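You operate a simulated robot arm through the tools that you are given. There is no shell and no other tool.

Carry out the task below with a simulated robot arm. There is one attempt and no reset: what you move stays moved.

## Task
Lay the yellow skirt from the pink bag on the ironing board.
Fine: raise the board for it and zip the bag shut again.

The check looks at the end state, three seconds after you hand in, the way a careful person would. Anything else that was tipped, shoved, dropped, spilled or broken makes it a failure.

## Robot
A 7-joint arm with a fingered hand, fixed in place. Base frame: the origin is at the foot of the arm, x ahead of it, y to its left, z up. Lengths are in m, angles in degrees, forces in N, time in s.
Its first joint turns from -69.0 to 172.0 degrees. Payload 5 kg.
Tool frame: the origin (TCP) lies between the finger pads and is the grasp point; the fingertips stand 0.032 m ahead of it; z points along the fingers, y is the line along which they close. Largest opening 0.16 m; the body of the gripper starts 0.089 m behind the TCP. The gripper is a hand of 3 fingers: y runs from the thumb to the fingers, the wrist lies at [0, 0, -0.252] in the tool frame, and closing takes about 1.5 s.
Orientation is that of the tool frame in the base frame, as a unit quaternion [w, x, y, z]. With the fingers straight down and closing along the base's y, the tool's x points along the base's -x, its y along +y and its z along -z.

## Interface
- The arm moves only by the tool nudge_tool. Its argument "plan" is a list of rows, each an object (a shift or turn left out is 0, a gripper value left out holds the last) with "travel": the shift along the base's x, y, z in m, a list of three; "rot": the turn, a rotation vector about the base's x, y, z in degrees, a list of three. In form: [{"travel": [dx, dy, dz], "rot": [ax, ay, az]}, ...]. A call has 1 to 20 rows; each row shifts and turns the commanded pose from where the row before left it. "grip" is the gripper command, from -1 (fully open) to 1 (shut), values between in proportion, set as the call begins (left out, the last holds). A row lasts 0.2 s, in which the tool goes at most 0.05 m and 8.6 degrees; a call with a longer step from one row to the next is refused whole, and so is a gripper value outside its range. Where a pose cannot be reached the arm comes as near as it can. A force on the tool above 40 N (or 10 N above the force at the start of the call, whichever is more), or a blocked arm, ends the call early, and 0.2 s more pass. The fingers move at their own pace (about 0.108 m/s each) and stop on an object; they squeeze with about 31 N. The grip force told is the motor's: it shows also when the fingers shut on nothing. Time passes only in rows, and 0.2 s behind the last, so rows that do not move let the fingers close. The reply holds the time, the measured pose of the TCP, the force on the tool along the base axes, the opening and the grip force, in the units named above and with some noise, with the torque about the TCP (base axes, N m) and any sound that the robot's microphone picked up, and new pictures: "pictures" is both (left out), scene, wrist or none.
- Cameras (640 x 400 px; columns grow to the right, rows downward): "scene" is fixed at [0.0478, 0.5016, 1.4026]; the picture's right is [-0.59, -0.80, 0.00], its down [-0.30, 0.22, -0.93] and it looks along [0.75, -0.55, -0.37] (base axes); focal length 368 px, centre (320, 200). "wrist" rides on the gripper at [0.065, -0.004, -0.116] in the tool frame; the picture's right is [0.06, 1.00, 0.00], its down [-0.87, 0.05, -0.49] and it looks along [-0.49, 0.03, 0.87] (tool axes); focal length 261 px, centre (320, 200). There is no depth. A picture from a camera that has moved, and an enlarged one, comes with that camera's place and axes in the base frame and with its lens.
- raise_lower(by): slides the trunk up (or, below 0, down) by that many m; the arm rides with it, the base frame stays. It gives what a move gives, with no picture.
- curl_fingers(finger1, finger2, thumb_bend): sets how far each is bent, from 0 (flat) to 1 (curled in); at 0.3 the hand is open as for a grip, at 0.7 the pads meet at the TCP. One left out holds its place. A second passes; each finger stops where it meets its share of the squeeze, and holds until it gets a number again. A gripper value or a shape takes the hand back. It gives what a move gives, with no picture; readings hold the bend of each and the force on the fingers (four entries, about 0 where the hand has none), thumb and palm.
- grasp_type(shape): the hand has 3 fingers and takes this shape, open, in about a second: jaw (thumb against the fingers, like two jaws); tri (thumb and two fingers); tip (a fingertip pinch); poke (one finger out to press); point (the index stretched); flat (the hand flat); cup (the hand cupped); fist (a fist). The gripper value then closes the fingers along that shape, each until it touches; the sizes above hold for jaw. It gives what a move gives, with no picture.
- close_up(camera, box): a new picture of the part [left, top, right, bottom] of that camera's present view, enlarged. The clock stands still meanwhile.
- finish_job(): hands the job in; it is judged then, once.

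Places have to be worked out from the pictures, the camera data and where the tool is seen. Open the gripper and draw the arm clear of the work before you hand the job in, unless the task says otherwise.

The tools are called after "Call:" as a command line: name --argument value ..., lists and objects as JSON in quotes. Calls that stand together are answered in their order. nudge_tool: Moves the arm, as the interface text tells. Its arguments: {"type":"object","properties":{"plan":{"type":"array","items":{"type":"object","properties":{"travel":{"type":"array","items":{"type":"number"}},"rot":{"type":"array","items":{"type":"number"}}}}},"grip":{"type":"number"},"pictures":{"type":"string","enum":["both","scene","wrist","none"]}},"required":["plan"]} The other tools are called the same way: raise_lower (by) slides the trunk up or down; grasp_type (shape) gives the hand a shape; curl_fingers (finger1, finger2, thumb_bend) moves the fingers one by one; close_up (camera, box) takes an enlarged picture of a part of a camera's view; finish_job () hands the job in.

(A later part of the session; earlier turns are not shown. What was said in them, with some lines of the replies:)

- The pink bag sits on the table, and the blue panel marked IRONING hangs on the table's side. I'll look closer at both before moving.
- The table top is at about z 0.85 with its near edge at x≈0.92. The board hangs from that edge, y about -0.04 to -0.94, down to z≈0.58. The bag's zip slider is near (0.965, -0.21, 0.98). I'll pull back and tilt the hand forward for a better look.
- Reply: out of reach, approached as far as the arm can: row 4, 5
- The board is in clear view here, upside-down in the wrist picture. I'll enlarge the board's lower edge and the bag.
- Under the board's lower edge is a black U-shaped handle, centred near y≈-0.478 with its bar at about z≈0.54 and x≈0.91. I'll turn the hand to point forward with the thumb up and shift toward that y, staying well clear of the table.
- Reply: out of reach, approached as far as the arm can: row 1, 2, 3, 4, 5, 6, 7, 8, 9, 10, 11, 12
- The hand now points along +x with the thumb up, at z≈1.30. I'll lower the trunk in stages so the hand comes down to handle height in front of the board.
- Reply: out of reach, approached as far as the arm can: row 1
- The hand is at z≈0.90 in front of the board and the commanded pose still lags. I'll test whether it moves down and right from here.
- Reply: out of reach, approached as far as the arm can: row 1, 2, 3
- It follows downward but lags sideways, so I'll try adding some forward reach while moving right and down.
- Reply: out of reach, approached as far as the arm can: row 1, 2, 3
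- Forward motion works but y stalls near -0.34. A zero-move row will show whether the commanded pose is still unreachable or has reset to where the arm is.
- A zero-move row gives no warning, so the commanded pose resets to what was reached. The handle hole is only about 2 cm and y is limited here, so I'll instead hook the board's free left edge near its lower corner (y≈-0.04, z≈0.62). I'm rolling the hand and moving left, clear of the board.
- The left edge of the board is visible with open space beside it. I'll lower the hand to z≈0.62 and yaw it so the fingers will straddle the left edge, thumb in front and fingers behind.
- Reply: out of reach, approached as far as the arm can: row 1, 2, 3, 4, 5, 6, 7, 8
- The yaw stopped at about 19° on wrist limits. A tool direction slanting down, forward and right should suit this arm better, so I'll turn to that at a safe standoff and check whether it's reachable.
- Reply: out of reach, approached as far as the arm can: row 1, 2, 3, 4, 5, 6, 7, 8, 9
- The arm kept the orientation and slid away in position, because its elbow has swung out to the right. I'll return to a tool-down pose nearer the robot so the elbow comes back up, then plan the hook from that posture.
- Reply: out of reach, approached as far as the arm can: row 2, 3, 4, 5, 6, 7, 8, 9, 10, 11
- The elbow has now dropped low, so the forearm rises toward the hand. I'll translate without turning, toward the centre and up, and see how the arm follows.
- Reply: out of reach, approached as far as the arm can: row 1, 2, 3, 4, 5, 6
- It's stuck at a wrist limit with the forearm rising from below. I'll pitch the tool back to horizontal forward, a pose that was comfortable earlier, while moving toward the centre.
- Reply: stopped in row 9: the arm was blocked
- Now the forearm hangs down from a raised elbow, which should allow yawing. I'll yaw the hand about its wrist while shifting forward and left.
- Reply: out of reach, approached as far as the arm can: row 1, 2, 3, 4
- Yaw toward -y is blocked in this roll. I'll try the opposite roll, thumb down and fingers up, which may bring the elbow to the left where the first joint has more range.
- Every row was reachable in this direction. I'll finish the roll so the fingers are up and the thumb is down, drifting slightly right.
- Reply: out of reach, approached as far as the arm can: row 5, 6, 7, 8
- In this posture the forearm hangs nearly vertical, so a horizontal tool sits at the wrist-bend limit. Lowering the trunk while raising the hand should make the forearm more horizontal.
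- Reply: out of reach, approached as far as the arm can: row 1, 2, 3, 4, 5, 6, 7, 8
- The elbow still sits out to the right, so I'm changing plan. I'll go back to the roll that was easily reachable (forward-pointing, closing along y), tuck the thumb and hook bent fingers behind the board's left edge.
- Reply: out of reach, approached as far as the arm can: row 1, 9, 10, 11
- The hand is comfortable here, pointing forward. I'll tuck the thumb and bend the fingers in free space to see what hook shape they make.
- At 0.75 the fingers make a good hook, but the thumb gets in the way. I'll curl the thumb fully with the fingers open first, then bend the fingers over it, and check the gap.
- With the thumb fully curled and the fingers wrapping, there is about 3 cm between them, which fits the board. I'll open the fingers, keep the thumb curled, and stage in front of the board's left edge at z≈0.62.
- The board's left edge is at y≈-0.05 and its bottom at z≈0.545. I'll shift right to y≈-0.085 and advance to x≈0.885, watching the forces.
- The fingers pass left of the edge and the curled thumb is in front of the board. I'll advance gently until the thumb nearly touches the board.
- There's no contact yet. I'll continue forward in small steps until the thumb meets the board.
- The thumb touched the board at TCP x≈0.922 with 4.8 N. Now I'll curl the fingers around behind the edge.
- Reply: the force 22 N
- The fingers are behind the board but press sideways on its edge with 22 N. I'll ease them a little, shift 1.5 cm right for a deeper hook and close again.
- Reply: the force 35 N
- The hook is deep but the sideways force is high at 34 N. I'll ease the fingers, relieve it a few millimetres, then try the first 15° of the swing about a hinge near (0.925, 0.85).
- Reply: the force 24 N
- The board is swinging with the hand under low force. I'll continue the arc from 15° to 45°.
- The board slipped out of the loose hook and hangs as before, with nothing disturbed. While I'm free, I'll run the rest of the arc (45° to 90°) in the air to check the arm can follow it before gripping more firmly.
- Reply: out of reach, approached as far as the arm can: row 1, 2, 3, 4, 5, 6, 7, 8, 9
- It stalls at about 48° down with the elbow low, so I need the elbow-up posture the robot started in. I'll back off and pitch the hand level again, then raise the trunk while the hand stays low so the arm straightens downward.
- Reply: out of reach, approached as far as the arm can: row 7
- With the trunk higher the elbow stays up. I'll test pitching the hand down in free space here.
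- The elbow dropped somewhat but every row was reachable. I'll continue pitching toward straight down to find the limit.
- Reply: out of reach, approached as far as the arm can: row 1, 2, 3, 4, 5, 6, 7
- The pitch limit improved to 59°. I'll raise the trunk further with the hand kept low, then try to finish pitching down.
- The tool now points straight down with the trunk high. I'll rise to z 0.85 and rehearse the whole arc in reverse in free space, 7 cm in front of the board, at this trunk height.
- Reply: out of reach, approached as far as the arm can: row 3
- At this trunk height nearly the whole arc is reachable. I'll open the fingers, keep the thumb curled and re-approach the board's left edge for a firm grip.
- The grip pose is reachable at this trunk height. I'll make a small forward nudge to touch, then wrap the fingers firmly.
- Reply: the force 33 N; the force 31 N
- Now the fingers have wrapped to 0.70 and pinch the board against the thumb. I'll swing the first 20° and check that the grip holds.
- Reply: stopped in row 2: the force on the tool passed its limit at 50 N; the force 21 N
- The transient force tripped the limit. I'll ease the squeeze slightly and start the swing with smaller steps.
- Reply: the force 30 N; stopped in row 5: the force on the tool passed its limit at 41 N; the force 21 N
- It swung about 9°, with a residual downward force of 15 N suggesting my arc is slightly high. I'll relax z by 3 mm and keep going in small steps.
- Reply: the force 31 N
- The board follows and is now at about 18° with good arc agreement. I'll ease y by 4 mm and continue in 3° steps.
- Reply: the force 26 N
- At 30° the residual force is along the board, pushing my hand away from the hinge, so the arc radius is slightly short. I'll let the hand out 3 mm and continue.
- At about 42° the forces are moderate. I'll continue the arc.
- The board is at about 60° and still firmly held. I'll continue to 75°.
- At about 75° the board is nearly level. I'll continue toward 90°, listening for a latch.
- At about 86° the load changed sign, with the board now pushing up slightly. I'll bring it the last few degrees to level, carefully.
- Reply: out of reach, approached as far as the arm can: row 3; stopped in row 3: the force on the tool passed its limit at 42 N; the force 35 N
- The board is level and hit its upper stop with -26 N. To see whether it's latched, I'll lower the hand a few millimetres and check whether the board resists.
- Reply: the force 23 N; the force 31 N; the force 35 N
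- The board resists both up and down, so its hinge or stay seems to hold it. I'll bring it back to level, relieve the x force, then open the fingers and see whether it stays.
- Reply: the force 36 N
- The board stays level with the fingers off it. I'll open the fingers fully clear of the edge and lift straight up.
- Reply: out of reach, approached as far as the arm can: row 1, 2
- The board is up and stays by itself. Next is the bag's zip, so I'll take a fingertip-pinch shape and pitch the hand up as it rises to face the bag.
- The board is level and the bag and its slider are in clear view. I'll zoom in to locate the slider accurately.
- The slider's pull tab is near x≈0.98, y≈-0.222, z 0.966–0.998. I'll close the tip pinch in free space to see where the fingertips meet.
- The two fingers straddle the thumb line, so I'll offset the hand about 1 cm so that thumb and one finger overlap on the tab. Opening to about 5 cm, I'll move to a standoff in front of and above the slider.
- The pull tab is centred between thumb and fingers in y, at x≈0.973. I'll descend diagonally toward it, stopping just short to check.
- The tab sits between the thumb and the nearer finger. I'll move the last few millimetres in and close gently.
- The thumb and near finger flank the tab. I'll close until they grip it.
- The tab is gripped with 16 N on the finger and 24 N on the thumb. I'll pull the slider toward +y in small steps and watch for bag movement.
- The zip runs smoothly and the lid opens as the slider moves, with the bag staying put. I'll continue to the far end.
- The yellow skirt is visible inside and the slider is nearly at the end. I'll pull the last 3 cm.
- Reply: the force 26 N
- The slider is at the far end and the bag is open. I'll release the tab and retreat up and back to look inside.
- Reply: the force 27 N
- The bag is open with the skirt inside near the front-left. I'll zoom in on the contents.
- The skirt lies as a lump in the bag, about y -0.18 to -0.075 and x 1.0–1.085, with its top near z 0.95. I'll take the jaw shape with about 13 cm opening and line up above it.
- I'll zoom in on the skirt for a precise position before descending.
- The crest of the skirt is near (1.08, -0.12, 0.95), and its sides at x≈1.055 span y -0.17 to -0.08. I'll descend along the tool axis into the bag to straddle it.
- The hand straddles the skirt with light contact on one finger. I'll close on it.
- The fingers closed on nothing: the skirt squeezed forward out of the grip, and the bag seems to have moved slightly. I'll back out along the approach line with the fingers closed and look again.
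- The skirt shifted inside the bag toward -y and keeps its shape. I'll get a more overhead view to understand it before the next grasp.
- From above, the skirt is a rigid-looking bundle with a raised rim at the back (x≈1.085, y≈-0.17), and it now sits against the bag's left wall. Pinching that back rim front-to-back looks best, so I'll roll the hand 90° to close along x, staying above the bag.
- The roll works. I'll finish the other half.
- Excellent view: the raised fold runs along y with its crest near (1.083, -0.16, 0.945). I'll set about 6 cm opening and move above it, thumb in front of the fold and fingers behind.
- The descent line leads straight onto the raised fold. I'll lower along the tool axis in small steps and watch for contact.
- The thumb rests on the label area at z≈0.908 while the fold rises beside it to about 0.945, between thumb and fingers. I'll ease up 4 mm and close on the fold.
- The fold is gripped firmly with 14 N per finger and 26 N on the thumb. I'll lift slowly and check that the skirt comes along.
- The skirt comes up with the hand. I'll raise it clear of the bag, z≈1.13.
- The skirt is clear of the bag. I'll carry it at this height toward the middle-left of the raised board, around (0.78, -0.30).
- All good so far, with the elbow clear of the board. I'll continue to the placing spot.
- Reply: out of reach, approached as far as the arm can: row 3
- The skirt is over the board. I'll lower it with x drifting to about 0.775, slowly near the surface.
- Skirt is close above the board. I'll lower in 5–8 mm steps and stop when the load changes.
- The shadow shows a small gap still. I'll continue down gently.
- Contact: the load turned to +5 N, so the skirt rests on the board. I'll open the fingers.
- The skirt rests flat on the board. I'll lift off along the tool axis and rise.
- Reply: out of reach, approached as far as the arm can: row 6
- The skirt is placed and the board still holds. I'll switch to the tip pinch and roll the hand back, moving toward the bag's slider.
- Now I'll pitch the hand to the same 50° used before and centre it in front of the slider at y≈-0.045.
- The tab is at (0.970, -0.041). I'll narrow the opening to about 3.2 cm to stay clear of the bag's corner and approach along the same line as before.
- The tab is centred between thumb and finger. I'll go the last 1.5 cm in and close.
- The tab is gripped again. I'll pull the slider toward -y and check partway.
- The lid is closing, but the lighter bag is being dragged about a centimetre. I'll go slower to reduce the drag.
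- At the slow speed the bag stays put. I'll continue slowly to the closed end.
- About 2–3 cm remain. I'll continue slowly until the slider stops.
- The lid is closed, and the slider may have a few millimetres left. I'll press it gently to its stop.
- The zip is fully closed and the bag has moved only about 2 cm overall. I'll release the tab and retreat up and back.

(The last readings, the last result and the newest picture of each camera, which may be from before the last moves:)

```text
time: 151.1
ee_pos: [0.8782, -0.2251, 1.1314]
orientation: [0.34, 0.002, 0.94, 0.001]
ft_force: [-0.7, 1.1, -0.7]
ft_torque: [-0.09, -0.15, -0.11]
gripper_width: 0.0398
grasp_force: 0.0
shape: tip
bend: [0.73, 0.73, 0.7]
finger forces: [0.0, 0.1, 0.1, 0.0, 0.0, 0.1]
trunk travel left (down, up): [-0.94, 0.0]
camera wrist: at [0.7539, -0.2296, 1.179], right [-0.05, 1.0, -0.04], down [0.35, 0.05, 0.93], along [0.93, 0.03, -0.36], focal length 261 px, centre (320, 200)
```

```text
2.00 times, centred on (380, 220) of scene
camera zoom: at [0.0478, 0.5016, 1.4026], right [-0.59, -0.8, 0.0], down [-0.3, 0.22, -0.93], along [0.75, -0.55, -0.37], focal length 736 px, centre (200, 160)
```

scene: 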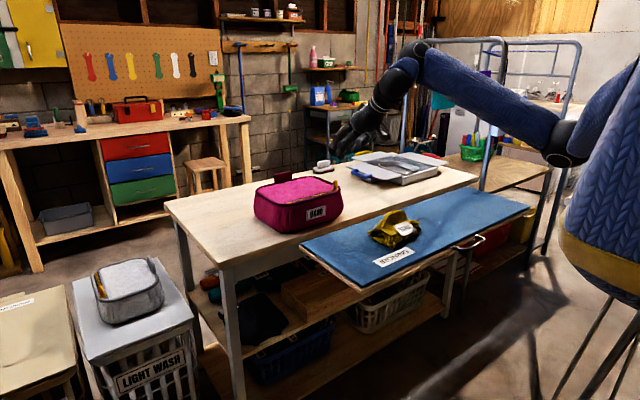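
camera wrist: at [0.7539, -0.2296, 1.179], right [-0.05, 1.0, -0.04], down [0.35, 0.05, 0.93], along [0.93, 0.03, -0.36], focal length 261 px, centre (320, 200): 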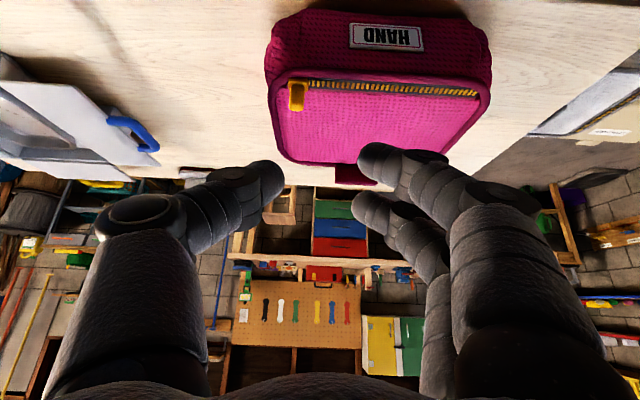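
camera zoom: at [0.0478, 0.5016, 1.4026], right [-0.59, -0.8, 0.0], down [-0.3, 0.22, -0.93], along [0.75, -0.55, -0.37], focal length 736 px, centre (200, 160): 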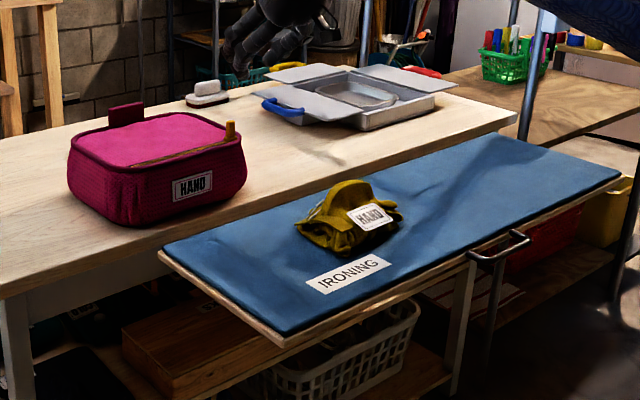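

The zip is shut, the skirt lies on the raised board, and the other items look undisturbed. I'll open the hand and draw the arm up and back, clear of the work.

Call:
nudge_tool --plan '[{"travel": [-0.02, 0.02, 0.02]}, {"travel": [-0.03, 0.025, 0.02]}, {"travel": [-0.03, 0.025, 0.02]}, {"travel": [-0.03, 0.025, 0.01]}, {"travel": [-0.03, 0.025, 0.01]}, {"travel": [-0.03, 0.025, 0.0]}]' --grip -1 --pictures "both"

Call:
close_up --camera "scene" --box '[220, 140, 540, 330]'

```text
time: 152.5
ee_pos: [0.7095, -0.0764, 1.213]
orientation: [0.34, 0.002, 0.94, -0.002]
ft_force: [-0.6, 0.7, 0.0]
ft_torque: [-0.05, -0.06, -0.05]
gripper_width: 0.16
grasp_force: 0.0
shape: tip
bend: [0.3, 0.3, 0.3]
finger forces: [0.1, 0.0, 0.0, 0.1, 0.1, 0.0]
trunk travel left (down, up): [-0.94, 0.0]
camera wrist: at [0.5851, -0.0801, 1.2596], right [-0.04, 1.0, -0.04], down [0.35, 0.05, 0.93], along [0.93, 0.03, -0.35], focal length 261 px, centre (320, 200)
```

scene: 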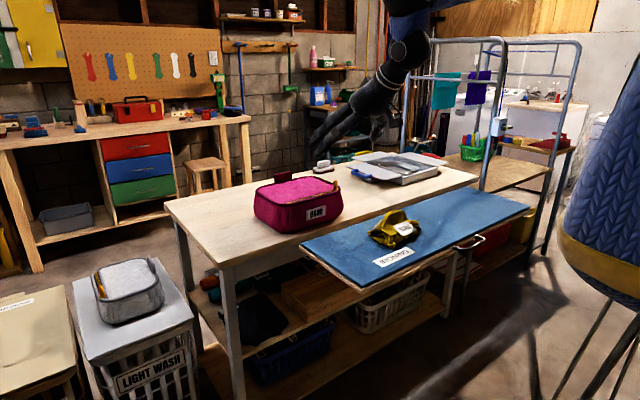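
wrist: 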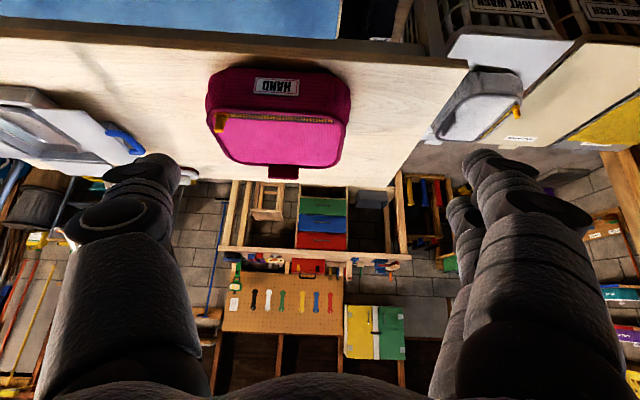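

```text
2.00 times, centred on (380, 235) of scene
camera zoom: at [0.0478, 0.5016, 1.4026], right [-0.59, -0.8, 0.0], down [-0.3, 0.22, -0.93], along [0.75, -0.55, -0.37], focal length 736 px, centre (200, 130)
```

zoom: 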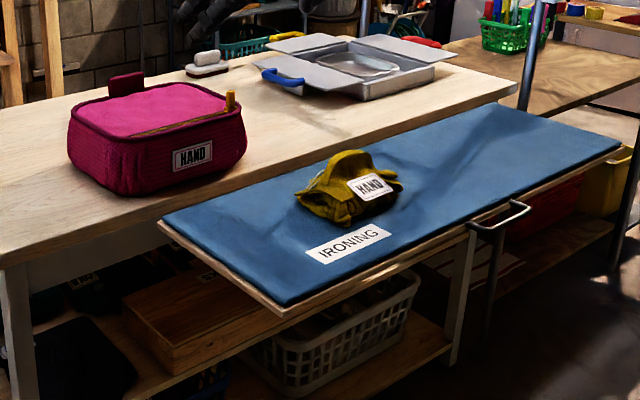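

The board is up, the skirt lies on it, the bag is zipped shut and the arm is clear with the hand open. I'm handing in the job.

Call:
finish_job

```text
The job is handed in.
```

The yellow skirt is lying on the raised ironing board, and the pink bag is zipped shut again. I've handed the job in and don't have a verdict yet.

- **Board:** I lifted it by its left edge until it reached its upper stop. I heard no latch click, but it stayed level with my hand off it, and it looks unchanged in the last picture.
- **Skirt:** My first grip missed and pushed the skirt sideways inside the bag. The second grip held. It is still folded in a bundle, as it was in the bag; I did not spread it out.
- **Bag:** The zip slider is back at its closed end. Opening and closing it dragged the bag about 2 cm along the table, and I left it there rather than risk pushing it back.
- **Everything else:** In the last pictures, nothing else on the table or shelf looks moved. The hand is open and the arm is drawn clear of the work.
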